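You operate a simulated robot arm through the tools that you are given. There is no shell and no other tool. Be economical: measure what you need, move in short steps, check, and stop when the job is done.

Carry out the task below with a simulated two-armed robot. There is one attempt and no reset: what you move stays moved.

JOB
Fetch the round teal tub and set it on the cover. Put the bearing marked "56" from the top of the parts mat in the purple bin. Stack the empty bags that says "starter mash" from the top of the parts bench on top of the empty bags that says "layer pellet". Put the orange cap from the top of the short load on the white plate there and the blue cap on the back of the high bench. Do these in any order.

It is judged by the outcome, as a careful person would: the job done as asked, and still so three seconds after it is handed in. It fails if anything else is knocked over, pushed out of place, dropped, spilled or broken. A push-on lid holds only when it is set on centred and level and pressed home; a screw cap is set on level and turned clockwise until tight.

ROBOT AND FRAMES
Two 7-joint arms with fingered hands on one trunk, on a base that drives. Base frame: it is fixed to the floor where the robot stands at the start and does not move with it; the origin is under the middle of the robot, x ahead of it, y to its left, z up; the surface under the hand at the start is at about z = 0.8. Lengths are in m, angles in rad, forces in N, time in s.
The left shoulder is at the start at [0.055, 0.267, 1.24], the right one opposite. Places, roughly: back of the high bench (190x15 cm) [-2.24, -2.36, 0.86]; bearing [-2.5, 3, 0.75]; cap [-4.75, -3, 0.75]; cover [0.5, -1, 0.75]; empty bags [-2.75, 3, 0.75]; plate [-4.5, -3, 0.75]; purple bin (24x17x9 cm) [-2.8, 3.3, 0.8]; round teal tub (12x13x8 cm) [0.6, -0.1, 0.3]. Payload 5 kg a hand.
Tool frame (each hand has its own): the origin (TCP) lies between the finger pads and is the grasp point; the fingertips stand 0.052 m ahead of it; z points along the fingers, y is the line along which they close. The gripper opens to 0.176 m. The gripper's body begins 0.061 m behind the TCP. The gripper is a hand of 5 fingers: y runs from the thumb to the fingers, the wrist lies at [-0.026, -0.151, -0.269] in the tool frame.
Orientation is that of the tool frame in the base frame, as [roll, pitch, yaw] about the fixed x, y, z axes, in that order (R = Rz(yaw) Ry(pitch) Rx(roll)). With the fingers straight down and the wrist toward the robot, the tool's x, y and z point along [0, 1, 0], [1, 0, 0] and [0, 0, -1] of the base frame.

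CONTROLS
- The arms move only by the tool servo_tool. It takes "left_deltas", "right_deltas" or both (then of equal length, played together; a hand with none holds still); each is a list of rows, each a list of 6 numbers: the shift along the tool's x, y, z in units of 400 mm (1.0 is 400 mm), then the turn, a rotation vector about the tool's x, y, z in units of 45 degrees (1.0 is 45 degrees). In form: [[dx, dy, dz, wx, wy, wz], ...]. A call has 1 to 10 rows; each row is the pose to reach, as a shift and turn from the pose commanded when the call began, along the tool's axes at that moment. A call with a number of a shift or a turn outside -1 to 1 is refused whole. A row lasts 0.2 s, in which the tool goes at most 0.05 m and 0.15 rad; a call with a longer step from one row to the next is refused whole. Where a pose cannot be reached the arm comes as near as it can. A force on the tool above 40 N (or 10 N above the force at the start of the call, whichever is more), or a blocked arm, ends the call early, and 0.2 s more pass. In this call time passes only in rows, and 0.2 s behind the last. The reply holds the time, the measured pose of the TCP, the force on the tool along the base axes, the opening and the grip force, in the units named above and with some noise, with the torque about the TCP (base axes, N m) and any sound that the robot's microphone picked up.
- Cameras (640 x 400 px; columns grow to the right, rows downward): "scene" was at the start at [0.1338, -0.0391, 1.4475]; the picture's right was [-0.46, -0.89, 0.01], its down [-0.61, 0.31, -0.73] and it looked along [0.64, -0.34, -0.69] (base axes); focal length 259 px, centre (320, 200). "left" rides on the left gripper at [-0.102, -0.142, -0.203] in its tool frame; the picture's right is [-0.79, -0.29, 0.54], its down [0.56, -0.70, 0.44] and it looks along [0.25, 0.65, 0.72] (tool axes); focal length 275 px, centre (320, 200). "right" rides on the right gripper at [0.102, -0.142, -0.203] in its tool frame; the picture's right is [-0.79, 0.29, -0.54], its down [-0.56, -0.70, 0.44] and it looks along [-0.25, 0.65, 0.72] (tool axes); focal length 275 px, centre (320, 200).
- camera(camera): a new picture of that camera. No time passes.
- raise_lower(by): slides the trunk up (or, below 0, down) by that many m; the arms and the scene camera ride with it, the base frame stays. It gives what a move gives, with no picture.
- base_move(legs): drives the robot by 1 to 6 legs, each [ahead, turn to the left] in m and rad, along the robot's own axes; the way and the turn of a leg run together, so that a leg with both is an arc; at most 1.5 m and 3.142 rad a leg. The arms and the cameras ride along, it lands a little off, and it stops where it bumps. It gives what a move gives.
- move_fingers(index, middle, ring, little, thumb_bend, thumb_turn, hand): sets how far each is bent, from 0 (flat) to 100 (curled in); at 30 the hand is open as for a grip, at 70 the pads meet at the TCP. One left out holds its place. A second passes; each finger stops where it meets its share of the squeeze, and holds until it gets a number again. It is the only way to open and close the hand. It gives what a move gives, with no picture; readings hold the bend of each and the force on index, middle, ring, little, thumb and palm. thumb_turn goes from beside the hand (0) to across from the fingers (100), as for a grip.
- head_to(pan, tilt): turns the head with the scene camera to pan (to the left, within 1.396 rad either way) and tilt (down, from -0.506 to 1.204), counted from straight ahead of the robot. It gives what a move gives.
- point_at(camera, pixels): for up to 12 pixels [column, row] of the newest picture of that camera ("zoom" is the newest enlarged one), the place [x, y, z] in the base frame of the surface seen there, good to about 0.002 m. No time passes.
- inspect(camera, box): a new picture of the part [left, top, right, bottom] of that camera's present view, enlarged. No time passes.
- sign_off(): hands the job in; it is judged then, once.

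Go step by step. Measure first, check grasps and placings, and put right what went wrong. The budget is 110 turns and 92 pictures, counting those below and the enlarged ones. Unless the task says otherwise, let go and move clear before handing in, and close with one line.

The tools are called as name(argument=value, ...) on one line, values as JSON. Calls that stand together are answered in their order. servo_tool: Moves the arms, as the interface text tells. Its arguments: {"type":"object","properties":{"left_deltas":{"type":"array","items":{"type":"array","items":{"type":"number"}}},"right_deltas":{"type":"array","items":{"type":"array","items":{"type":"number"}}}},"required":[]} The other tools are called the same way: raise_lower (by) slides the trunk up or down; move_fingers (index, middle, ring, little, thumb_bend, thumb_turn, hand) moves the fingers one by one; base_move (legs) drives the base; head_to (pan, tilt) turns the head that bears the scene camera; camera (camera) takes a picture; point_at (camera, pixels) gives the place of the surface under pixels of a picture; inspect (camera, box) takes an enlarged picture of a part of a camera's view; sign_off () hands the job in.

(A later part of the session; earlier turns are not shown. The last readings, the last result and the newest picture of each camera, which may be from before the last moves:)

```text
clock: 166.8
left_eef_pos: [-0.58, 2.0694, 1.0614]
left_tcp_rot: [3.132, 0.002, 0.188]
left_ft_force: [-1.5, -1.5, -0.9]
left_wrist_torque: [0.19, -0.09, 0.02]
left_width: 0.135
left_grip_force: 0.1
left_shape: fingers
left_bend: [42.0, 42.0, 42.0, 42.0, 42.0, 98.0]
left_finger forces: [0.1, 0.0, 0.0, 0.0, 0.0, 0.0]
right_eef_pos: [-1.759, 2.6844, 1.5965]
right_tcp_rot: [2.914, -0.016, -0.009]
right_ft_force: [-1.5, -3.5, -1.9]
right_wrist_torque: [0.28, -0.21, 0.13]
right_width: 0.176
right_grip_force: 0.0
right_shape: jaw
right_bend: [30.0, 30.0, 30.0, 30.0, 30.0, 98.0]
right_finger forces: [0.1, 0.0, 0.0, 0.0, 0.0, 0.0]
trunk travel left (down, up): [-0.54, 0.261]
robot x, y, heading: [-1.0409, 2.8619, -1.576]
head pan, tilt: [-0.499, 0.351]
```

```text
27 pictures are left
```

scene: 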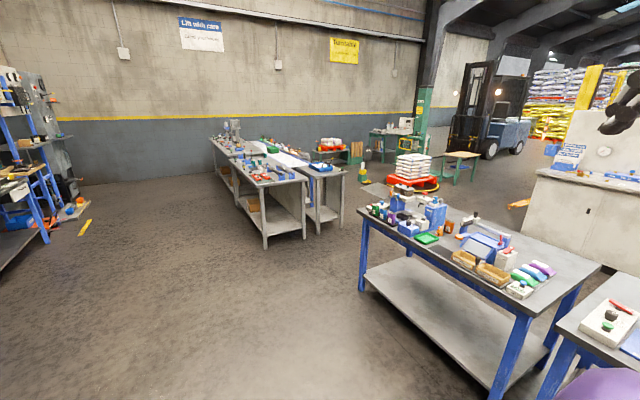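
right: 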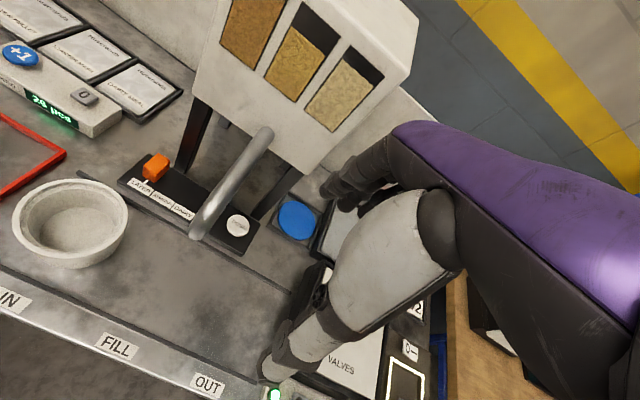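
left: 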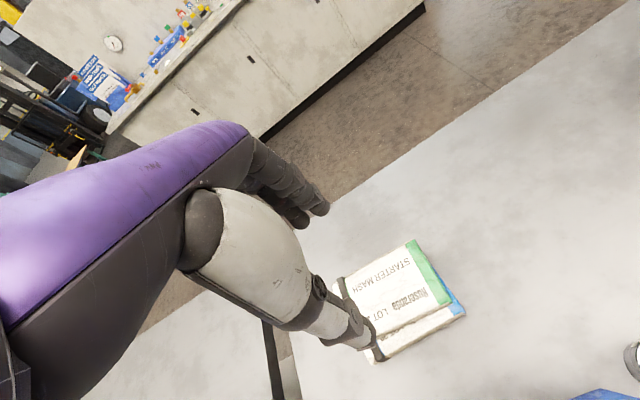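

A bag stack on a red pallet shows at (412,168) and another at (330,145), with the high bench at (240,150). I'll zoom and measure.

inspect(camera="scene", box=[190, 110, 350, 260])

inspect(camera="scene", box=[340, 110, 500, 210])

point_at(camera="scene", pixels=[[410, 158], [330, 141], [232, 130], [265, 145], [262, 187], [308, 180], [325, 172], [410, 182], [370, 135], [460, 155], [285, 155], [222, 138]])

```text
2.67 times, centred on (270, 185) of scene
```

zoom: 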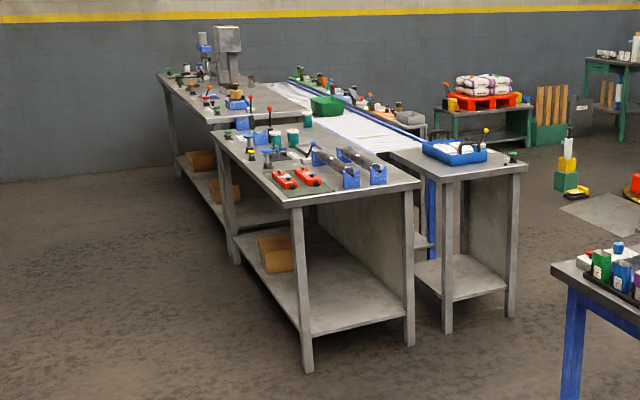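

```text
4.00 times, centred on (420, 160) of scene
```

zoom: 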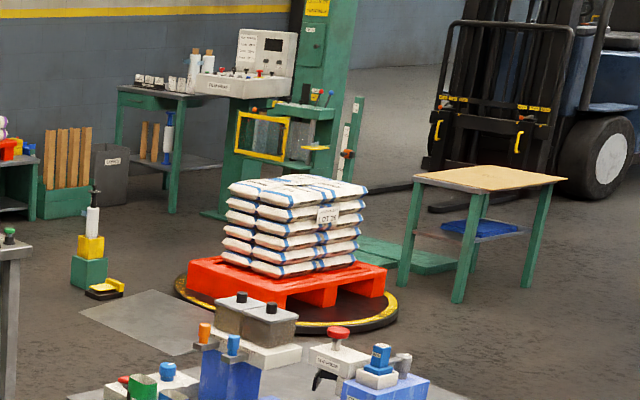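

```text
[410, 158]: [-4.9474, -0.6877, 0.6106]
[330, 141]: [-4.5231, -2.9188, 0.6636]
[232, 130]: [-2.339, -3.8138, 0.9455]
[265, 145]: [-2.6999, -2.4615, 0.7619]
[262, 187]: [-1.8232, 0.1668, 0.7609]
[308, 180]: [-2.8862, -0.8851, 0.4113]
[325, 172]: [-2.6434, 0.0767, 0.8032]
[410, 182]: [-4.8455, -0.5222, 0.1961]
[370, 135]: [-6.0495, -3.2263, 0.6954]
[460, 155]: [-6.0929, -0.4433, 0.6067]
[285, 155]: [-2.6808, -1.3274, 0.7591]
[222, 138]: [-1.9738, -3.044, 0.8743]
```

The short load is the red pallet of bags on the green table around (-4.5,-2.9), and the high bench runs along x≈-1.8…-2.3. I'll measure obstacles for the route there.

point_at(camera="scene", pixels=[[384, 181], [362, 183], [362, 172], [349, 163], [320, 161], [320, 153], [350, 150], [343, 222], [308, 238], [299, 175], [357, 290], [436, 182]])

point_at(camera="scene", pixels=[[360, 225], [300, 145], [355, 162], [333, 148], [345, 172], [318, 140], [240, 165], [238, 152], [365, 148], [250, 140], [228, 160]])

```text
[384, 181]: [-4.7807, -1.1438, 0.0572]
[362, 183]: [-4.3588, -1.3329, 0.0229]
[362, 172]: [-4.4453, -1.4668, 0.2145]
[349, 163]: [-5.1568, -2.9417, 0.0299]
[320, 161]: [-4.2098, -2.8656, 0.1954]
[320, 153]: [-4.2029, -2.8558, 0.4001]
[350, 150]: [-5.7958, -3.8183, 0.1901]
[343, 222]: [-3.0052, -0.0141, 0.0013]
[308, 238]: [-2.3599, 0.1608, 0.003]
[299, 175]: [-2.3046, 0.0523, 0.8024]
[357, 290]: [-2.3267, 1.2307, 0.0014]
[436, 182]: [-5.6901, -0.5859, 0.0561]
```

```text
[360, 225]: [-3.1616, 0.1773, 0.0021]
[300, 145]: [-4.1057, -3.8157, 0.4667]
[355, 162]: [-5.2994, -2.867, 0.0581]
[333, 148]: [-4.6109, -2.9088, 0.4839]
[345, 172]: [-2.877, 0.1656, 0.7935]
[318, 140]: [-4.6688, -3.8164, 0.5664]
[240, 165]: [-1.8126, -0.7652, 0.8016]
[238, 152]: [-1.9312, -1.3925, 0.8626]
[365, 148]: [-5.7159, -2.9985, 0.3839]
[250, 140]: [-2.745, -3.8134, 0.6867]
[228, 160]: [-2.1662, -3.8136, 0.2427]
```

The corridor at y≈0.70 (between tables at y 0.17 and 1.23) leads to an aisle at x≈-3.6. I'll raise the trunk for clearance and drive to its mouth.

raise_lower(by=0.2)

base_move(legs=[[1.5, 0], [0.65, 0], [0, -1.565]])

head_to(pan=0, tilt=0.5)

camera(camera="scene")

```text
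clock: 169.0
left_eef_pos: [-0.5795, 2.0712, 1.2627]
left_tcp_rot: [3.132, 0.005, 0.187]
left_ft_force: [0.8, 0.2, -1.2]
left_wrist_torque: [-0.03, 0.02, -0.01]
left_width: 0.1346
left_grip_force: 0.1
left_shape: fingers
left_bend: [42.0, 42.0, 42.0, 42.0, 42.0, 98.0]
left_finger forces: [0.0, 0.0, 0.0, 0.0, 0.1, 0.0]
right_eef_pos: [-1.7566, 2.6871, 1.7966]
right_tcp_rot: [2.91, -0.016, -0.004]
right_ft_force: [0.2, -0.9, -0.1]
right_wrist_torque: [0.04, 0.06, -0.01]
right_width: 0.176
right_grip_force: 0.0
right_shape: jaw
right_bend: [30.0, 30.0, 30.0, 30.0, 30.0, 98.0]
right_finger forces: [0.0, 0.0, 0.0, 0.0, 0.0, 0.0]
trunk travel left (down, up): [-0.74, 0.061]
robot x, y, heading: [-1.042, 2.8655, -1.578]
head pan, tilt: [-0.499, 0.351]
```

```text
clock: 189.5
left_eef_pos: [-1.8701, 0.2743, 1.2639]
left_tcp_rot: [3.129, 0.002, -1.413]
left_ft_force: [-0.6, -0.2, -0.8]
left_wrist_torque: [0.01, -0.01, 0.02]
left_width: 0.1347
left_grip_force: 0.1
left_shape: fingers
left_bend: [42.0, 42.0, 42.0, 42.0, 42.0, 98.0]
left_finger forces: [0.0, 0.0, 0.0, 0.0, 0.0, 0.0]
right_eef_pos: [-1.22, 1.4328, 1.7971]
right_tcp_rot: [2.911, -0.016, -1.608]
right_ft_force: [0.0, -0.3, -0.6]
right_wrist_torque: [0.05, -0.03, -0.02]
right_width: 0.1757
right_grip_force: 0.1
right_shape: jaw
right_bend: [30.0, 30.0, 30.0, 30.0, 30.0, 98.0]
right_finger forces: [0.0, 0.1, 0.1, 0.0, 0.1, 0.1]
trunk travel left (down, up): [-0.74, 0.061]
robot x, y, heading: [-1.0648, 0.7073, 3.104]
head pan, tilt: [-0.499, 0.351]
```

```text
clock: 190.5
left_eef_pos: [-1.8507, 0.2745, 1.2763]
left_tcp_rot: [3.113, 0.005, -1.413]
left_ft_force: [2.6, -0.6, 0.1]
left_wrist_torque: [0.06, 0.23, 0.04]
left_width: 0.1348
left_grip_force: 0.1
left_shape: fingers
left_bend: [42.0, 42.0, 42.0, 42.0, 42.0, 98.0]
left_finger forces: [0.0, 0.0, 0.0, 0.0, 0.1, 0.0]
right_eef_pos: [-1.1903, 1.4335, 1.7994]
right_tcp_rot: [2.892, -0.014, -1.608]
right_ft_force: [2.7, 0.8, 0.7]
right_wrist_torque: [-0.02, 0.31, -0.06]
right_width: 0.1757
right_grip_force: 0.1
right_shape: jaw
right_bend: [30.0, 30.0, 30.0, 30.0, 30.0, 98.0]
right_finger forces: [0.0, 0.0, 0.0, 0.1, 0.0, 0.0]
trunk travel left (down, up): [-0.74, 0.061]
robot x, y, heading: [-1.0602, 0.7108, 3.101]
head pan, tilt: [0.0, 0.499]
```

```text
24 pictures are left
```

scene: 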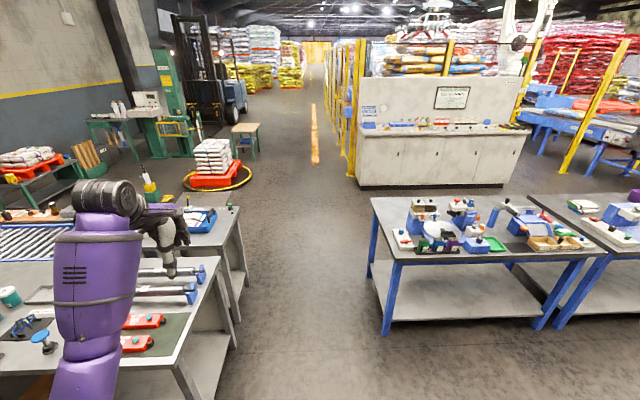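

The gap lies straight ahead between (235,330) and (385,330). I'll straighten the heading, drive through, and turn left down the aisle.

base_move(legs=[[0, 0.045], [1.5, 0], [1.05, 0], [0, 1.55]])

```text
clock: 213.9
left_eef_pos: [-3.1716, -0.1178, 1.2747]
left_tcp_rot: [3.118, 0.006, 0.19]
left_ft_force: [0.0, 0.0, 0.2]
left_wrist_torque: [0.01, -0.05, -0.01]
left_width: 0.1348
left_grip_force: 0.0
left_shape: fingers
left_bend: [42.0, 42.0, 42.0, 42.0, 42.0, 98.0]
left_finger forces: [0.1, 0.0, 0.0, 0.0, 0.0, 0.0]
right_eef_pos: [-4.3494, 0.5041, 1.7988]
right_tcp_rot: [2.896, -0.016, -0.006]
right_ft_force: [-0.1, 1.1, 0.1]
right_wrist_torque: [-0.06, 0.01, -0.02]
right_width: 0.1761
right_grip_force: 0.2
right_shape: jaw
right_bend: [30.0, 30.0, 30.0, 30.0, 30.0, 98.0]
right_finger forces: [0.0, 0.1, 0.0, 0.1, 0.0, 0.0]
trunk travel left (down, up): [-0.74, 0.061]
robot x, y, heading: [-3.6331, 0.6627, -1.58]
head pan, tilt: [0.0, 0.499]
```

Through the corridor. Now I'll drive down the aisle to y≈-1.65 and turn toward the short load.

base_move(legs=[[1.5, 0], [0.75, 0], [0, -0.75]])

head_to(pan=0, tilt=0.75)

camera(camera="scene")

```text
clock: 232.0
left_eef_pos: [-3.889, -2.4498, 1.2832]
left_tcp_rot: [3.104, 0.008, -0.586]
left_ft_force: [0.3, 0.1, 1.2]
left_wrist_torque: [-0.03, 0.06, -0.01]
left_width: 0.1351
left_grip_force: 0.1
left_shape: fingers
left_bend: [42.0, 42.0, 42.0, 42.0, 42.0, 98.0]
left_finger forces: [0.0, 0.0, 0.1, 0.0, 0.0, 0.0]
right_eef_pos: [-4.291, -1.1772, 1.8007]
right_tcp_rot: [2.883, -0.015, -0.782]
right_ft_force: [-0.2, 0.3, -0.4]
right_wrist_torque: [-0.01, 0.01, 0.03]
right_width: 0.1757
right_grip_force: 0.0
right_shape: jaw
right_bend: [30.0, 30.0, 30.0, 30.0, 30.0, 97.0]
right_finger forces: [0.0, 0.1, 0.0, 0.1, 0.0, 0.0]
trunk travel left (down, up): [-0.74, 0.061]
robot x, y, heading: [-3.6845, -1.585, -2.354]
head pan, tilt: [0.0, 0.499]
```

```text
clock: 232.8
left_eef_pos: [-3.8768, -2.4385, 1.2927]
left_tcp_rot: [3.091, 0.009, -0.585]
left_ft_force: [0.6, -0.2, 0.4]
left_wrist_torque: [-0.08, 0.12, 0.0]
left_width: 0.135
left_grip_force: 0.0
left_shape: fingers
left_bend: [42.0, 42.0, 42.0, 42.0, 42.0, 98.0]
left_finger forces: [0.1, 0.1, 0.0, 0.0, 0.0, 0.0]
right_eef_pos: [-4.2725, -1.1606, 1.8017]
right_tcp_rot: [2.87, -0.015, -0.781]
right_ft_force: [1.0, 1.2, 0.8]
right_wrist_torque: [-0.15, 0.16, -0.08]
right_width: 0.1759
right_grip_force: 0.1
right_shape: jaw
right_bend: [30.0, 30.0, 30.0, 30.0, 30.0, 98.0]
right_finger forces: [0.1, 0.0, 0.0, 0.0, 0.1, 0.1]
trunk travel left (down, up): [-0.74, 0.061]
robot x, y, heading: [-3.6863, -1.5847, -2.354]
head pan, tilt: [0.0, 0.75]
```

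```text
23 pictures are left
```

scene: 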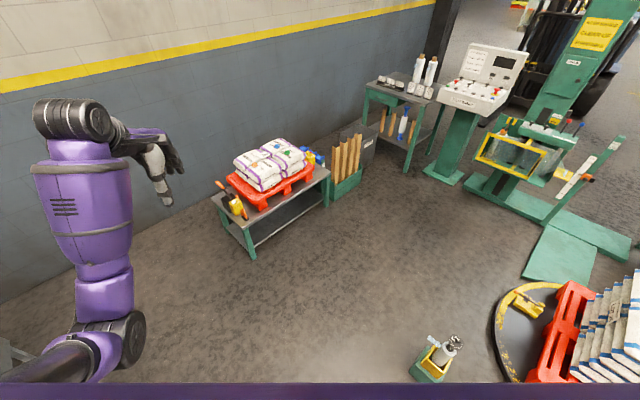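

The short load on its low table is at (270,165) with coloured dots on top. I'll zoom and measure.

inspect(camera="scene", box=[210, 125, 340, 225])

point_at(camera="zoom", pixels=[[120, 400], [210, 105], [345, 130], [280, 150], [330, 95], [400, 160], [150, 330], [560, 260], [300, 230], [250, 180], [100, 260], [380, 80]])

```text
4.00 times, centred on (275, 175) of scene
```

zoom: 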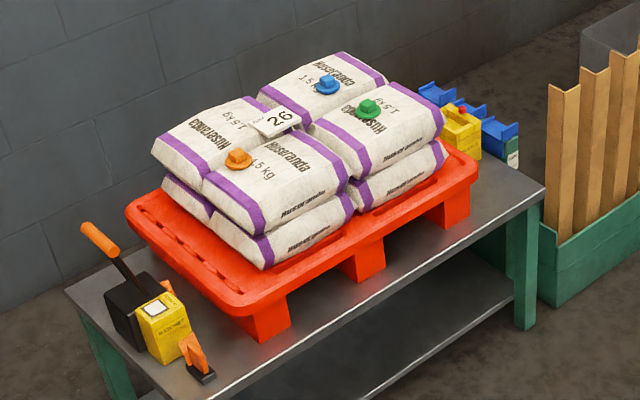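

```text
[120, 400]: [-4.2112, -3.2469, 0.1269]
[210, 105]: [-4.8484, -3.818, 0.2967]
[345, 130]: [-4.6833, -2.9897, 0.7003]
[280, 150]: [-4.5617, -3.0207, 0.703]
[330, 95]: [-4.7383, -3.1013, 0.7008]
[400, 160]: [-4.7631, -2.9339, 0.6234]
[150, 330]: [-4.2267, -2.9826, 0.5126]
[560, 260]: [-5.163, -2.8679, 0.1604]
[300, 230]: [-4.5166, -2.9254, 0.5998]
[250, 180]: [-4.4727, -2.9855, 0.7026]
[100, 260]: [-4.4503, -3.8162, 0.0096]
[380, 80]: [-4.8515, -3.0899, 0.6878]
```

On top: orange cap at zoom (240,158), blue (328,84), green (368,108) and the white plate "26" at (275,122). I'll measure them.

point_at(camera="zoom", pixels=[[240, 155], [239, 164], [228, 162], [251, 162], [328, 80], [327, 90], [316, 86], [340, 86], [275, 122], [256, 125], [280, 108], [298, 120]])

inspect(camera="scene", box=[250, 140, 310, 175])

```text
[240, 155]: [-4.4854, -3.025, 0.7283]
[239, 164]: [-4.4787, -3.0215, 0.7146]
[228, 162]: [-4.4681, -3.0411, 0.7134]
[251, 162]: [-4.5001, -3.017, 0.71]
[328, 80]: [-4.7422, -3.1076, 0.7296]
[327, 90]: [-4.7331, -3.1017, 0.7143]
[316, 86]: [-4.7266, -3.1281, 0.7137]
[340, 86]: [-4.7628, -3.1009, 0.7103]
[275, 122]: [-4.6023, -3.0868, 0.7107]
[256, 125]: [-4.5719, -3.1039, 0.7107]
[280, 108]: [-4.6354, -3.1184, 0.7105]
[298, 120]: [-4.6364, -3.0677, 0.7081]
```

```text
10.67 times, centred on (280, 158) of scene
```

zoom: 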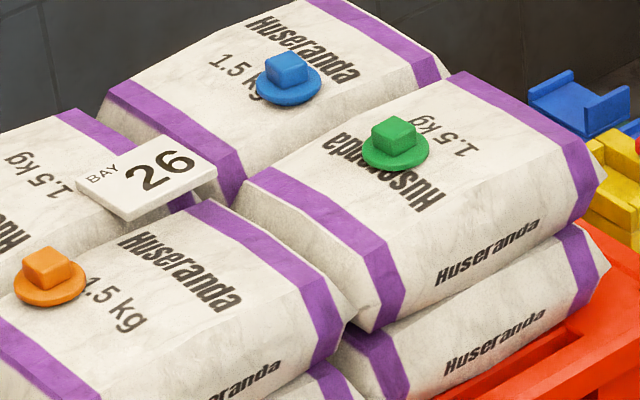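

The caps are about 4 cm discs with square 2 cm knobs: orange at (-4.485,-3.03), knob top 0.728; blue at (-4.746,-3.113); plate centre (-4.602,-3.087). I'll drive in and lower the trunk.

base_move(legs=[[0.85, 0]])

move_fingers(hand="left", index=58, middle=58, ring=95, little=95, thumb_bend=58)

raise_lower(by=-0.36)

camera(camera="left")

```text
clock: 238.8
left_eef_pos: [-4.4616, -3.0408, 1.2929]
left_tcp_rot: [3.094, 0.007, -0.575]
left_ft_force: [0.7, -0.9, -1.1]
left_wrist_torque: [0.03, -0.03, 0.05]
left_width: 0.1351
left_grip_force: 0.0
left_shape: fingers
left_bend: [42.0, 42.0, 42.0, 42.0, 42.0, 98.0]
left_finger forces: [0.1, 0.1, 0.1, 0.0, 0.1, 0.2]
right_eef_pos: [-4.8688, -1.766, 1.8025]
right_tcp_rot: [2.871, -0.015, -0.769]
right_ft_force: [-0.1, -0.6, -0.3]
right_wrist_torque: [0.04, -0.04, 0.01]
right_width: 0.176
right_grip_force: 0.1
right_shape: jaw
right_bend: [30.0, 30.0, 30.0, 30.0, 30.0, 98.0]
right_finger forces: [0.0, 0.0, 0.0, 0.1, 0.0, 0.0]
trunk travel left (down, up): [-0.74, 0.061]
robot x, y, heading: [-4.2746, -2.1808, -2.344]
head pan, tilt: [0.0, 0.75]
```

```text
clock: 239.8
left_eef_pos: [-4.4474, -3.0245, 1.3045]
left_tcp_rot: [3.076, 0.011, -0.576]
left_ft_force: [0.7, 1.2, 1.6]
left_wrist_torque: [-0.14, 0.07, -0.01]
left_width: 0.0691
left_grip_force: 0.1
left_shape: fingers
left_bend: [57.0, 57.0, 95.0, 95.0, 57.0, 98.0]
left_finger forces: [0.1, 0.0, 0.0, 0.1, 0.1, 0.0]
right_eef_pos: [-4.8494, -1.744, 1.8036]
right_tcp_rot: [2.854, -0.016, -0.771]
right_ft_force: [0.8, 2.0, -0.6]
right_wrist_torque: [-0.21, 0.13, -0.01]
right_width: 0.176
right_grip_force: 0.1
right_shape: jaw
right_bend: [30.0, 30.0, 30.0, 30.0, 30.0, 97.0]
right_finger forces: [0.1, 0.0, 0.0, 0.0, 0.0, 0.0]
trunk travel left (down, up): [-0.74, 0.061]
robot x, y, heading: [-4.2754, -2.183, -2.343]
head pan, tilt: [0.0, 0.75]
```

```text
clock: 243.3
left_eef_pos: [-4.4472, -3.0277, 0.9424]
left_tcp_rot: [3.078, 0.012, -0.576]
left_ft_force: [0.1, 0.3, 1.1]
left_wrist_torque: [0.02, 0.0, -0.01]
left_width: 0.0693
left_grip_force: 0.1
left_shape: fingers
left_bend: [57.0, 57.0, 95.0, 95.0, 57.0, 98.0]
left_finger forces: [0.1, 0.0, 0.1, 0.0, 0.1, 0.0]
right_eef_pos: [-4.8522, -1.7495, 1.4433]
right_tcp_rot: [2.86, -0.013, -0.771]
right_ft_force: [-0.3, -0.9, 0.3]
right_wrist_torque: [-0.02, 0.02, 0.02]
right_width: 0.1758
right_grip_force: 0.0
right_shape: jaw
right_bend: [30.0, 30.0, 30.0, 30.0, 30.0, 97.0]
right_finger forces: [0.0, 0.0, 0.1, 0.0, 0.0, 0.1]
trunk travel left (down, up): [-0.38, 0.421]
robot x, y, heading: [-4.2777, -2.1847, -2.344]
head pan, tilt: [0.0, 0.75]
```

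```text
20 pictures are left
```

left: 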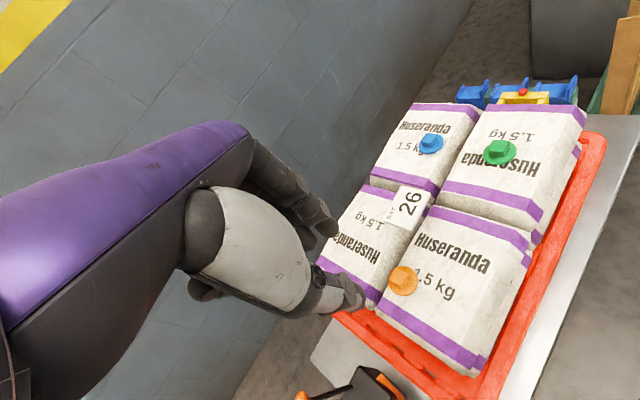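

Everything on the load is visible here. I'll measure the caps and the plate once more from this view.

point_at(camera="left", pixels=[[403, 274], [397, 270], [409, 272], [390, 284], [417, 284], [404, 294], [431, 141], [420, 146], [443, 147], [408, 206], [391, 216], [424, 198]])

inspect(camera="left", box=[370, 180, 450, 300])

```text
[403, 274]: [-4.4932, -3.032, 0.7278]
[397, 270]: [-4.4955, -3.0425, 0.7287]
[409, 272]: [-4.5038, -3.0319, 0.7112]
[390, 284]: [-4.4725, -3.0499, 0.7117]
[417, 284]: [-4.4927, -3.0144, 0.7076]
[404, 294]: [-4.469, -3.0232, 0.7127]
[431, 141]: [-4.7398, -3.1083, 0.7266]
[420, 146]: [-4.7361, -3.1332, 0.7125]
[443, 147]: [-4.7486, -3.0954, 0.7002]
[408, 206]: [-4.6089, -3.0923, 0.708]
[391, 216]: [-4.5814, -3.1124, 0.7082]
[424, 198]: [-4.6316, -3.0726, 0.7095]
```

```text
3.33 times, centred on (410, 240) of left
```

zoom: 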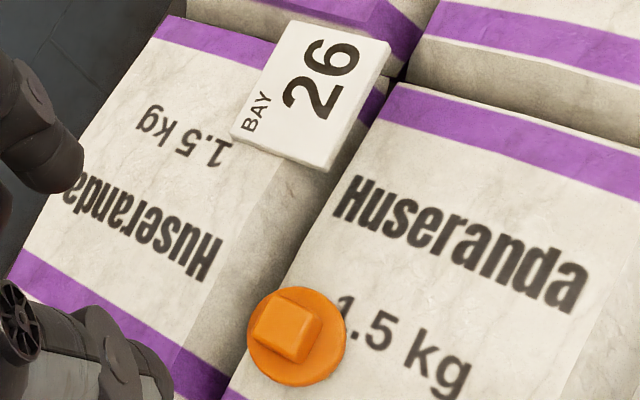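

The knob looks slightly rotated; I'll sample its top corners to align the pinch with its faces.

point_at(camera="zoom", pixels=[[258, 325], [279, 296], [317, 322], [298, 355], [287, 325], [300, 385], [250, 345], [344, 350], [235, 138], [290, 25], [388, 48], [325, 168]])

```text
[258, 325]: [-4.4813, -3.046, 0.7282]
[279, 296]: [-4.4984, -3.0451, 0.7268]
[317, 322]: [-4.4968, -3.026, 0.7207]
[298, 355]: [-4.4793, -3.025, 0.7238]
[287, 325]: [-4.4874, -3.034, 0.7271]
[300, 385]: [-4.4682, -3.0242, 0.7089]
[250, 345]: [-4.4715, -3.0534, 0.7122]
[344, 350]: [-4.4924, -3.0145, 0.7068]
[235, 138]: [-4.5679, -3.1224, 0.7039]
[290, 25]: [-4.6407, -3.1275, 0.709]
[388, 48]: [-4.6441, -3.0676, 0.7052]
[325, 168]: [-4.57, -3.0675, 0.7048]
```

The knob is aligned with the base axes (centre (-4.489,-3.0355), about 2 cm); the plate centre is (-4.606,-3.096). I'll square the hand to the axes and come to about 5 cm above the orange cap.

servo_tool(left_deltas=[[-0.014, 0.018, 0.07, 0.02, 0.004, -0.15], [-0.028, 0.035, 0.14, 0.04, 0.008, -0.3], [-0.042, 0.053, 0.21, 0.06, 0.011, -0.45], [-0.0565, 0.07, 0.26, 0.081, 0.015, -0.6], [-0.0565, 0.07, 0.285, 0.081, 0.015, -0.733]])

inspect(camera="left", box=[240, 180, 440, 340])

```text
clock: 244.5
left_eef_pos: [-4.4876, -3.0437, 0.8308]
left_tcp_rot: [-3.13, 0.013, 0.001]
left_ft_force: [-1.0, 0.1, 0.6]
left_wrist_torque: [0.04, -0.04, 0.0]
left_width: 0.0691
left_grip_force: 0.1
left_shape: fingers
left_bend: [57.0, 57.0, 95.0, 95.0, 57.0, 98.0]
left_finger forces: [0.1, 0.1, 0.0, 0.1, 0.0, 0.0]
right_eef_pos: [-4.8516, -1.7491, 1.443]
right_tcp_rot: [2.861, -0.016, -0.771]
right_ft_force: [-1.0, 0.1, -0.1]
right_wrist_torque: [0.01, -0.03, 0.02]
right_width: 0.1759
right_grip_force: 0.1
right_shape: jaw
right_bend: [30.0, 30.0, 30.0, 30.0, 30.0, 97.0]
right_finger forces: [0.0, 0.0, 0.0, 0.0, 0.0, 0.0]
trunk travel left (down, up): [-0.38, 0.421]
robot x, y, heading: [-4.2768, -2.1817, -2.349]
head pan, tilt: [0.0, 0.75]
```

```text
2.50 times, centred on (340, 260) of left
```

zoom: 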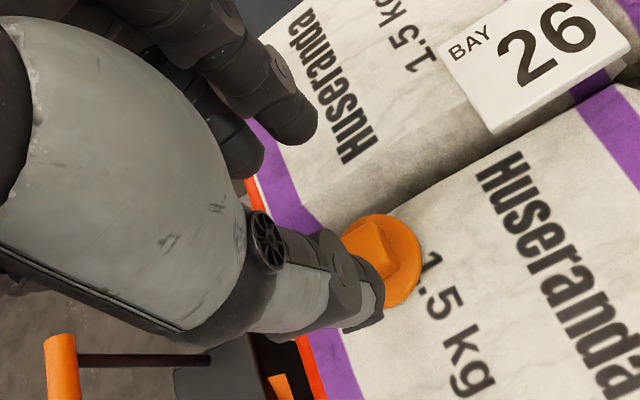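

I'll check the tip positions against the knob before descending.

point_at(camera="zoom", pixels=[[292, 140], [310, 130], [280, 130], [245, 170], [260, 165], [375, 312], [380, 285], [350, 325], [375, 245]])

```text
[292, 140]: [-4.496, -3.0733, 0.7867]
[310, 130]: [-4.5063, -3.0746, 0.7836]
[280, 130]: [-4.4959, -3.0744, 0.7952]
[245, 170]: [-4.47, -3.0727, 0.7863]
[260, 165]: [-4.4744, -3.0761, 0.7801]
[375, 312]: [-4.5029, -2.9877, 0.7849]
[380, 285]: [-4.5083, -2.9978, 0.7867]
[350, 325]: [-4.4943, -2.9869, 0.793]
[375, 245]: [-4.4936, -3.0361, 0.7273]
```

Tips straddle the knob evenly (fingers at y -3.073, thumb inner ≈-3.00) with tips at about 0.78. I'll go down 63 mm and close.

servo_tool(left_deltas=[[0, 0, 0.07, 0, 0.016, 0], [0, 0, 0.13, -0.014, 0.016, 0], [0, 0, 0.158, -0.014, 0.016, 0]])

move_fingers(hand="left", index=70, middle=70, thumb_bend=70)

inspect(camera="left", box=[240, 180, 440, 340])

```text
clock: 245.3
left_eef_pos: [-4.489, -3.0442, 0.7667]
left_tcp_rot: [3.141, 0.002, -0.001]
left_ft_force: [-0.2, 0.2, 0.2]
left_wrist_torque: [0.03, 0.0, 0.01]
left_width: 0.069
left_grip_force: 0.0
left_shape: fingers
left_bend: [57.0, 57.0, 95.0, 95.0, 57.0, 98.0]
left_finger forces: [0.1, 0.0, 0.1, 0.1, 0.1, 0.0]
right_eef_pos: [-4.8526, -1.7503, 1.443]
right_tcp_rot: [2.859, -0.014, -0.771]
right_ft_force: [-0.2, 0.1, 0.2]
right_wrist_torque: [0.03, -0.01, 0.01]
right_width: 0.1758
right_grip_force: 0.1
right_shape: jaw
right_bend: [30.0, 30.0, 30.0, 30.0, 30.0, 97.0]
right_finger forces: [0.0, 0.1, 0.0, 0.0, 0.1, 0.1]
trunk travel left (down, up): [-0.38, 0.421]
robot x, y, heading: [-4.2759, -2.1862, -2.347]
head pan, tilt: [0.0, 0.75]
```

```text
clock: 246.3
left_eef_pos: [-4.4885, -3.0419, 0.7677]
left_tcp_rot: [3.142, 0.0, -0.001]
left_ft_force: [0.6, 0.2, 2.3]
left_wrist_torque: [-0.02, -0.06, 0.02]
left_width: 0.0296
left_grip_force: 9.8
left_shape: fingers
left_bend: [67.0, 68.0, 95.0, 95.0, 66.0, 97.0]
left_finger forces: [4.8, 5.9, 0.0, 0.1, 10.0, 0.1]
right_eef_pos: [-4.851, -1.7491, 1.4436]
right_tcp_rot: [2.859, -0.014, -0.772]
right_ft_force: [0.2, 0.5, 0.7]
right_wrist_torque: [-0.01, -0.02, -0.02]
right_width: 0.1759
right_grip_force: 0.0
right_shape: jaw
right_bend: [30.0, 30.0, 30.0, 30.0, 30.0, 97.0]
right_finger forces: [0.0, 0.1, 0.1, 0.0, 0.0, 0.1]
trunk travel left (down, up): [-0.38, 0.421]
robot x, y, heading: [-4.2774, -2.1832, -2.343]
head pan, tilt: [0.0, 0.75]
```

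```text
2.50 times, centred on (340, 260) of left
```

zoom: 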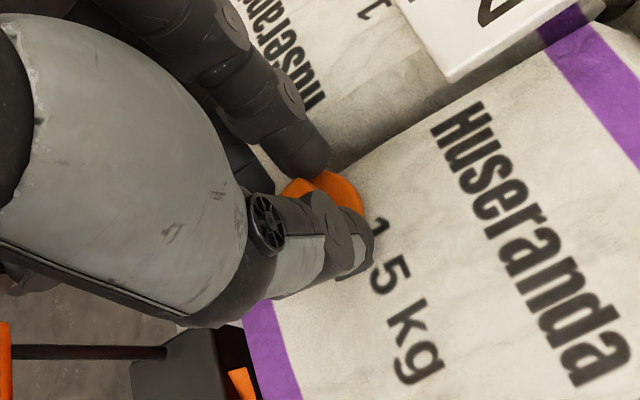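

Index, middle and thumb hold the knob evenly at 10 N. I'll lift 7 cm, check, and drive 8 cm closer.

servo_tool(left_deltas=[[0, 0, -0.05, 0, 0, 0], [0, 0, -0.12, 0, 0, 0], [0, 0, -0.18, 0, 0, 0]])

base_move(legs=[[0.09, 0]])

camera(camera="left")

```text
clock: 247.1
left_eef_pos: [-4.4883, -3.0439, 0.8406]
left_tcp_rot: [-3.141, 0.003, -0.001]
left_ft_force: [0.1, -0.2, -1.2]
left_wrist_torque: [-0.07, 0.0, 0.05]
left_width: 0.0296
left_grip_force: 10.2
left_shape: fingers
left_bend: [67.0, 68.0, 95.0, 95.0, 66.0, 97.0]
left_finger forces: [4.8, 4.8, 0.0, 0.1, 9.6, 0.1]
right_eef_pos: [-4.8524, -1.7489, 1.4434]
right_tcp_rot: [2.858, -0.014, -0.771]
right_ft_force: [0.8, 0.8, -0.8]
right_wrist_torque: [-0.12, 0.03, 0.03]
right_width: 0.1762
right_grip_force: 0.0
right_shape: jaw
right_bend: [30.0, 30.0, 30.0, 30.0, 30.0, 97.0]
right_finger forces: [0.0, 0.0, 0.1, 0.0, 0.0, 0.1]
trunk travel left (down, up): [-0.38, 0.421]
robot x, y, heading: [-4.2787, -2.1816, -2.341]
head pan, tilt: [0.0, 0.75]
```

```text
clock: 248.4
left_eef_pos: [-4.5528, -3.1112, 0.8369]
left_tcp_rot: [-3.14, -0.001, 0.001]
left_ft_force: [-1.0, -1.8, -2.3]
left_wrist_torque: [0.13, -0.12, 0.0]
left_width: 0.0294
left_grip_force: 9.2
left_shape: fingers
left_bend: [67.0, 68.0, 95.0, 95.0, 66.0, 97.0]
left_finger forces: [4.8, 4.8, 0.1, 0.0, 9.7, 0.0]
right_eef_pos: [-4.918, -1.8182, 1.4427]
right_tcp_rot: [2.861, -0.016, -0.768]
right_ft_force: [-2.5, -1.6, 0.3]
right_wrist_torque: [0.25, -0.25, 0.07]
right_width: 0.1758
right_grip_force: 0.1
right_shape: jaw
right_bend: [30.0, 30.0, 30.0, 30.0, 30.0, 97.0]
right_finger forces: [0.1, 0.0, 0.1, 0.1, 0.1, 0.0]
trunk travel left (down, up): [-0.38, 0.421]
robot x, y, heading: [-4.3445, -2.2512, -2.341]
head pan, tilt: [0.0, 0.75]
```

```text
16 pictures are left
```

left: 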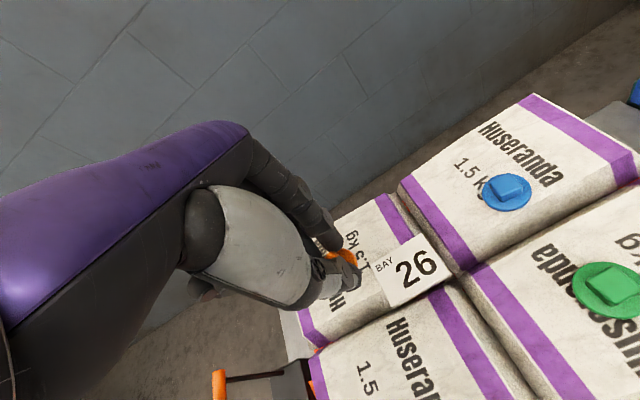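

Cap held. I'll measure the plate and the cap's pose in the hand, and the blue cap.

point_at(camera="left", pixels=[[375, 268], [390, 306], [452, 275], [425, 235], [413, 270], [345, 257], [350, 262], [340, 254], [508, 185], [498, 180], [518, 190], [507, 205]])

inspect(camera="left", box=[300, 210, 380, 310])

point_at(camera="zoom", pixels=[[230, 160], [260, 155], [280, 165], [285, 185], [245, 170], [300, 190]])

```text
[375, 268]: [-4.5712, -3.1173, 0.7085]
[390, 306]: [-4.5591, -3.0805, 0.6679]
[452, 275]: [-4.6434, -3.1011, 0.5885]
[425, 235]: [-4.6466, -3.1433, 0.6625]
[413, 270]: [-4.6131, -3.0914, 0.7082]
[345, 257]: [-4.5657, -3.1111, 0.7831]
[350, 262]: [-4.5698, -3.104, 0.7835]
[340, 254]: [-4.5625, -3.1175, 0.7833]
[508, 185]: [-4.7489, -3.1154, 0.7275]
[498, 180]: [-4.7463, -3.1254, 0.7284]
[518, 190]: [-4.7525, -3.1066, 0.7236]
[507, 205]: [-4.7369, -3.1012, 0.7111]
```

```text
4.00 times, centred on (340, 260) of left
```

zoom: 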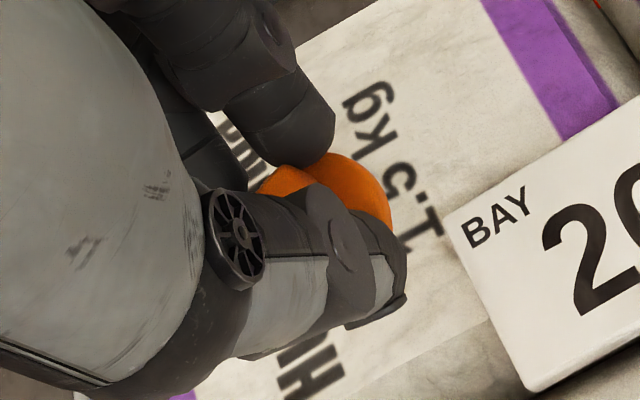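

```text
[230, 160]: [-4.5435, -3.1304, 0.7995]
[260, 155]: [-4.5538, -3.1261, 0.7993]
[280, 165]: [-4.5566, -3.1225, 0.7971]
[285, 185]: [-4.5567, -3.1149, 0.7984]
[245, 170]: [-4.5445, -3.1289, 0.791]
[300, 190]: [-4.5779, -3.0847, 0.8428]
```

The cap is level in the hand. I'll move it over the plate centre (-4.607,-3.095) and lower it gently.

servo_tool(left_deltas=[[-0.07, -0.013, 0, 0, 0, 0], [-0.1355, -0.025, 0, 0, 0, 0], [-0.1355, -0.025, 0.06, 0, 0, 0], [-0.1355, -0.025, 0.12, 0, 0, 0], [-0.1355, -0.025, 0.152, 0, 0, 0]])

servo_tool(left_deltas=[[0, 0, 0.006, 0, 0, 0], [0, 0, 0.012, 0, 0, 0]])

inspect(camera="left", box=[270, 180, 430, 320])

```text
clock: 249.6
left_eef_pos: [-4.5972, -3.0917, 0.7923]
left_tcp_rot: [3.133, 0.012, 0.0]
left_ft_force: [0.3, 1.6, 2.4]
left_wrist_torque: [-0.12, 0.01, 0.03]
left_width: 0.0298
left_grip_force: 9.8
left_shape: fingers
left_bend: [67.0, 68.0, 95.0, 95.0, 66.0, 97.0]
left_finger forces: [5.0, 4.7, 0.0, 0.1, 9.5, 0.0]
right_eef_pos: [-4.9024, -1.7994, 1.4434]
right_tcp_rot: [2.843, -0.015, -0.771]
right_ft_force: [1.9, 2.8, -0.1]
right_wrist_torque: [-0.36, 0.24, -0.07]
right_width: 0.1763
right_grip_force: 0.0
right_shape: jaw
right_bend: [30.0, 30.0, 30.0, 30.0, 30.0, 98.0]
right_finger forces: [0.0, 0.0, 0.1, 0.0, 0.0, 0.1]
trunk travel left (down, up): [-0.38, 0.421]
robot x, y, heading: [-4.339, -2.2475, -2.343]
head pan, tilt: [0.0, 0.75]
```

```text
clock: 250.2
left_eef_pos: [-4.5989, -3.0946, 0.7843]
left_tcp_rot: [3.136, 0.01, 0.001]
left_ft_force: [0.0, -0.6, -1.1]
left_wrist_torque: [0.1, -0.03, 0.01]
left_width: 0.0295
left_grip_force: 9.6
left_shape: fingers
left_bend: [67.0, 68.0, 95.0, 95.0, 66.0, 97.0]
left_finger forces: [5.1, 4.8, 0.0, 0.0, 9.6, 0.1]
right_eef_pos: [-4.906, -1.8036, 1.4441]
right_tcp_rot: [2.847, -0.013, -0.769]
right_ft_force: [-0.8, -1.7, 0.1]
right_wrist_torque: [0.21, -0.12, 0.03]
right_width: 0.176
right_grip_force: 0.0
right_shape: jaw
right_bend: [30.0, 30.0, 30.0, 30.0, 30.0, 98.0]
right_finger forces: [0.1, 0.0, 0.0, 0.0, 0.0, 0.0]
trunk travel left (down, up): [-0.38, 0.421]
robot x, y, heading: [-4.3413, -2.2489, -2.343]
head pan, tilt: [0.0, 0.75]
```

```text
2.86 times, centred on (350, 250) of left
```

zoom: 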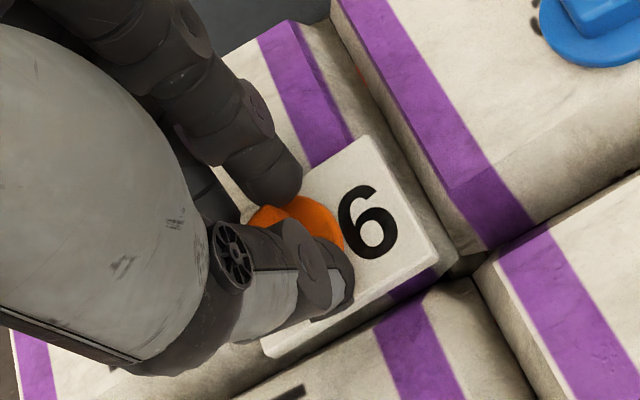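

About 12 mm still to go, and 8 mm off centre. I'll correct both.

servo_tool(left_deltas=[[-0.022, 0.016, 0.008, -0.007, 0.013, 0], [-0.022, 0.016, 0.02, -0.007, 0.013, 0], [-0.022, 0.016, 0.03, -0.007, 0.013, 0]])

inspect(camera="left", box=[270, 180, 430, 320])

point_at(camera="zoom", pixels=[[325, 215], [340, 225], [310, 205], [265, 210], [370, 140], [435, 250], [265, 350], [400, 220], [355, 200]])

```text
clock: 251.0
left_eef_pos: [-4.609, -3.0983, 0.775]
left_tcp_rot: [3.124, 0.001, -0.001]
left_ft_force: [-0.8, 1.5, 13.0]
left_wrist_torque: [0.17, -0.03, -0.01]
left_width: 0.0294
left_grip_force: 14.5
left_shape: fingers
left_bend: [67.0, 68.0, 95.0, 95.0, 67.0, 97.0]
left_finger forces: [5.9, 7.0, 0.0, 0.1, 15.1, 0.0]
right_eef_pos: [-4.9025, -1.8021, 1.4435]
right_tcp_rot: [2.845, -0.016, -0.768]
right_ft_force: [-0.2, -0.1, 0.5]
right_wrist_torque: [0.03, 0.03, -0.04]
right_width: 0.1758
right_grip_force: 0.0
right_shape: jaw
right_bend: [30.0, 30.0, 30.0, 30.0, 30.0, 98.0]
right_finger forces: [0.1, 0.1, 0.0, 0.1, 0.0, 0.0]
trunk travel left (down, up): [-0.38, 0.421]
robot x, y, heading: [-4.3448, -2.2496, -2.343]
head pan, tilt: [0.0, 0.75]
```

```text
2.86 times, centred on (350, 250) of left
```

zoom: 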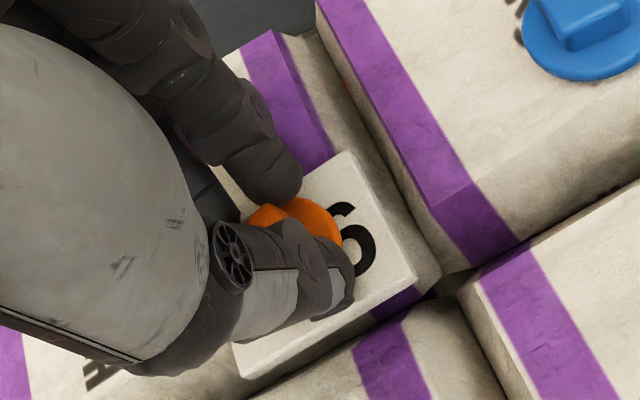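

```text
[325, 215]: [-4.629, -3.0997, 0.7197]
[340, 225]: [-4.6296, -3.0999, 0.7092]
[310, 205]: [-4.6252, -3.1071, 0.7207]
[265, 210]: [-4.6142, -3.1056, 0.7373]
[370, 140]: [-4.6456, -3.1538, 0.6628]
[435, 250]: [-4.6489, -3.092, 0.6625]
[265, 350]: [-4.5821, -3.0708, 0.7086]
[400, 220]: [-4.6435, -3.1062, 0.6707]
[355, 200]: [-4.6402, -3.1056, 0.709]
```

The cap sits on the plate with 13 N; its edge (x -4.63) is inside the plate edge (-4.643). I'll ease off, open, and rise.

servo_tool(left_deltas=[[0, 0, -0.008, 0, 0, 0]])

move_fingers(hand="left", index=57, middle=57, thumb_bend=57)

servo_tool(left_deltas=[[0, 0, -0.06, 0, 0, 0], [0, 0, -0.13, 0, 0, 0], [0, 0, -0.2, 0, 0, 0]])

camera(camera="left")

```text
clock: 251.4
left_eef_pos: [-4.6083, -3.0994, 0.7751]
left_tcp_rot: [3.126, 0.001, 0.001]
left_ft_force: [-1.4, -0.8, 4.7]
left_wrist_torque: [0.0, 0.06, 0.01]
left_width: 0.0294
left_grip_force: 11.7
left_shape: fingers
left_bend: [67.0, 68.0, 95.0, 95.0, 67.0, 97.0]
left_finger forces: [6.2, 6.2, 0.1, 0.1, 11.7, 0.0]
right_eef_pos: [-4.9034, -1.8031, 1.4432]
right_tcp_rot: [2.847, -0.014, -0.769]
right_ft_force: [-0.3, -0.4, 0.6]
right_wrist_torque: [0.02, -0.01, -0.04]
right_width: 0.1763
right_grip_force: 0.0
right_shape: jaw
right_bend: [30.0, 30.0, 30.0, 30.0, 30.0, 98.0]
right_finger forces: [0.0, 0.0, 0.0, 0.1, 0.0, 0.0]
trunk travel left (down, up): [-0.38, 0.421]
robot x, y, heading: [-4.3435, -2.2437, -2.34]
head pan, tilt: [0.0, 0.75]
```

```text
clock: 252.4
left_eef_pos: [-4.6075, -3.0993, 0.7761]
left_tcp_rot: [3.128, 0.0, 0.0]
left_ft_force: [-0.3, 0.0, 0.7]
left_wrist_torque: [-0.02, 0.0, 0.01]
left_width: 0.0729
left_grip_force: 0.1
left_shape: fingers
left_bend: [56.0, 56.0, 95.0, 95.0, 56.0, 97.0]
left_finger forces: [0.0, 0.1, 0.0, 0.0, 0.0, 0.1]
right_eef_pos: [-4.9034, -1.8028, 1.4431]
right_tcp_rot: [2.846, -0.015, -0.769]
right_ft_force: [0.1, 0.3, 0.2]
right_wrist_torque: [0.0, -0.02, 0.0]
right_width: 0.1757
right_grip_force: 0.0
right_shape: jaw
right_bend: [30.0, 30.0, 30.0, 30.0, 30.0, 98.0]
right_finger forces: [0.1, 0.0, 0.0, 0.0, 0.0, 0.1]
trunk travel left (down, up): [-0.38, 0.421]
robot x, y, heading: [-4.3395, -2.2455, -2.344]
head pan, tilt: [0.0, 0.75]
```

```text
clock: 253.2
left_eef_pos: [-4.6075, -3.0969, 0.8551]
left_tcp_rot: [3.129, -0.001, 0.002]
left_ft_force: [0.9, 0.0, -1.3]
left_wrist_torque: [-0.11, 0.08, 0.0]
left_width: 0.0729
left_grip_force: 0.1
left_shape: fingers
left_bend: [56.0, 56.0, 95.0, 95.0, 56.0, 97.0]
left_finger forces: [0.0, 0.0, 0.1, 0.0, 0.1, 0.0]
right_eef_pos: [-4.9041, -1.8024, 1.444]
right_tcp_rot: [2.845, -0.016, -0.767]
right_ft_force: [-0.1, 1.4, -0.4]
right_wrist_torque: [-0.13, 0.04, 0.02]
right_width: 0.176
right_grip_force: 0.0
right_shape: jaw
right_bend: [30.0, 30.0, 30.0, 30.0, 30.0, 98.0]
right_finger forces: [0.0, 0.1, 0.1, 0.0, 0.0, 0.0]
trunk travel left (down, up): [-0.38, 0.421]
robot x, y, heading: [-4.3394, -2.2514, -2.34]
head pan, tilt: [0.0, 0.75]
```

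```text
12 pictures are left
```

left: 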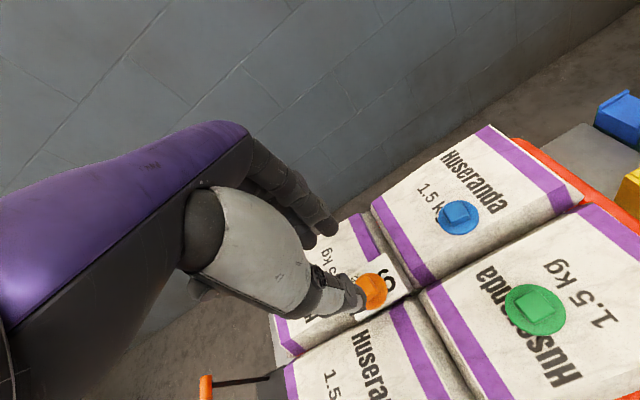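

The orange cap rests on the plate. Now I'll sample the blue cap's knob at (458,212).

inspect(camera="left", box=[360, 190, 490, 310])

point_at(camera="left", pixels=[[448, 207], [460, 201], [470, 213], [458, 222], [459, 211], [440, 220], [478, 215], [460, 234], [376, 285], [376, 300], [385, 283]])

```text
3.33 times, centred on (425, 250) of left
```

zoom: 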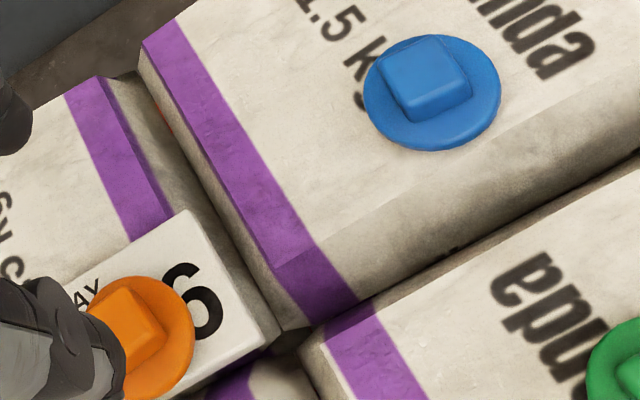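

```text
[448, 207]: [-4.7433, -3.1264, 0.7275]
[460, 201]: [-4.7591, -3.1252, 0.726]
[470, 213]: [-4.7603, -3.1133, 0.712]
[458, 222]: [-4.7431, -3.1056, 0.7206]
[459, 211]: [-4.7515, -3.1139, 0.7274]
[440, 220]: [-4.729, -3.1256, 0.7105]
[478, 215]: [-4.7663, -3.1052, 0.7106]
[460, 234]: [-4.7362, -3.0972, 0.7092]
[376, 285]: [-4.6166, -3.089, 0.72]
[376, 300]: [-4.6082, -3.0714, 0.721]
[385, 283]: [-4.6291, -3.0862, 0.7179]
```

The orange cap sits inside the plate. The blue knob is axis-aligned with centre (-4.751,-3.1155). I'll drive 7 cm closer and move above it.

base_move(legs=[[0.07, 0]])

servo_tool(left_deltas=[[-0.08, -0.019, 0, 0.01, 0, 0], [-0.16, -0.04, 0.02, 0.015, 0, 0], [-0.2375, -0.0575, 0.04, 0.015, 0, 0]])

```text
clock: 254.3
left_eef_pos: [-4.6587, -3.1504, 0.8557]
left_tcp_rot: [3.129, 0.001, 0.001]
left_ft_force: [-1.5, -0.7, -1.3]
left_wrist_torque: [0.08, -0.11, 0.02]
left_width: 0.0731
left_grip_force: 0.0
left_shape: fingers
left_bend: [56.0, 56.0, 95.0, 95.0, 56.0, 97.0]
left_finger forces: [0.0, 0.1, 0.0, 0.0, 0.0, 0.0]
right_eef_pos: [-4.9553, -1.8558, 1.4445]
right_tcp_rot: [2.849, -0.014, -0.767]
right_ft_force: [-1.8, -0.9, 0.6]
right_wrist_torque: [0.14, -0.22, 0.04]
right_width: 0.176
right_grip_force: 0.1
right_shape: jaw
right_bend: [30.0, 30.0, 30.0, 30.0, 30.0, 98.0]
right_finger forces: [0.0, 0.1, 0.0, 0.0, 0.0, 0.0]
trunk travel left (down, up): [-0.38, 0.421]
robot x, y, heading: [-4.3928, -2.2978, -2.342]
head pan, tilt: [0.0, 0.75]
```

```text
clock: 255.3
left_eef_pos: [-4.6787, -3.1534, 0.8537]
left_tcp_rot: [3.071, -0.043, 0.055]
left_ft_force: [4.7, 0.3, 3.1]
left_wrist_torque: [0.02, 0.57, -0.14]
left_width: 0.0731
left_grip_force: 0.1
left_shape: fingers
left_bend: [56.0, 56.0, 95.0, 95.0, 56.0, 98.0]
left_finger forces: [0.0, 0.0, 0.0, 0.0, 0.1, 0.1]
right_eef_pos: [-4.9226, -1.8269, 1.4452]
right_tcp_rot: [2.815, -0.012, -0.768]
right_ft_force: [4.8, 1.8, 1.2]
right_wrist_torque: [-0.11, 0.63, -0.31]
right_width: 0.176
right_grip_force: 0.1
right_shape: jaw
right_bend: [30.0, 30.0, 30.0, 30.0, 30.0, 98.0]
right_finger forces: [0.1, 0.1, 0.0, 0.1, 0.0, 0.0]
trunk travel left (down, up): [-0.38, 0.421]
robot x, y, heading: [-4.3922, -2.3002, -2.344]
head pan, tilt: [0.0, 0.75]
stopped in row 3 (left hand): the arm was blocked; the commanded pose is now the measured one
```

The arm hit its limit with the outward yaw. I'll rotate the hand inward 90° instead, which still lines up with the knob's faces.

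servo_tool(left_deltas=[[0, -0.02, -0.02, 0.015, -0.01, 0.18], [0, -0.04, -0.04, 0.03, -0.02, 0.36], [0, -0.05, -0.05, 0.045, -0.03, 0.54], [0, -0.06, -0.05, 0.06, -0.04, 0.72], [0, -0.06, -0.05, 0.075, -0.05, 0.88], [0, -0.06, -0.05, 0.08, -0.05, 0.98]])

servo_tool(left_deltas=[[0, 0, 0, 0, 0, 0.18], [0, 0, 0, 0, 0, 0.36], [0, 0, 0, 0, 0, 0.54], [0, 0, 0, 0, 0, 0.72], [0, 0, 0, 0, 0, 0.9], [0, 0, 0, 0, 0, 1.0]])

```text
clock: 256.7
left_eef_pos: [-4.6925, -3.1226, 0.8677]
left_tcp_rot: [-3.113, -0.015, -0.728]
left_ft_force: [0.3, 1.1, -0.3]
left_wrist_torque: [-0.06, -0.06, -0.01]
left_width: 0.0731
left_grip_force: 0.0
left_shape: fingers
left_bend: [56.0, 56.0, 95.0, 95.0, 56.0, 98.0]
left_finger forces: [0.0, 0.0, 0.0, 0.0, 0.0, 0.0]
right_eef_pos: [-4.9269, -1.8279, 1.444]
right_tcp_rot: [2.822, -0.014, -0.767]
right_ft_force: [-0.1, 1.0, -0.5]
right_wrist_torque: [-0.06, -0.02, 0.02]
right_width: 0.1762
right_grip_force: 0.1
right_shape: jaw
right_bend: [30.0, 30.0, 30.0, 30.0, 30.0, 98.0]
right_finger forces: [0.0, 0.0, 0.1, 0.0, 0.0, 0.0]
trunk travel left (down, up): [-0.38, 0.421]
robot x, y, heading: [-4.3911, -2.2994, -2.341]
head pan, tilt: [0.0, 0.75]
```

```text
clock: 258.1
left_eef_pos: [-4.6905, -3.1229, 0.8675]
left_tcp_rot: [-3.111, 0.009, -1.511]
left_ft_force: [-0.4, 0.6, 0.6]
left_wrist_torque: [0.02, 0.01, 0.03]
left_width: 0.0729
left_grip_force: 0.0
left_shape: fingers
left_bend: [56.0, 56.0, 95.0, 95.0, 56.0, 98.0]
left_finger forces: [0.0, 0.1, 0.0, 0.1, 0.0, 0.0]
right_eef_pos: [-4.9278, -1.829, 1.4446]
right_tcp_rot: [2.821, -0.014, -0.768]
right_ft_force: [0.4, 0.0, -0.3]
right_wrist_torque: [0.03, 0.0, -0.01]
right_width: 0.1759
right_grip_force: 0.0
right_shape: jaw
right_bend: [30.0, 30.0, 30.0, 30.0, 30.0, 98.0]
right_finger forces: [0.0, 0.1, 0.0, 0.0, 0.1, 0.1]
trunk travel left (down, up): [-0.38, 0.421]
robot x, y, heading: [-4.3893, -2.3, -2.337]
head pan, tilt: [0.0, 0.75]
```

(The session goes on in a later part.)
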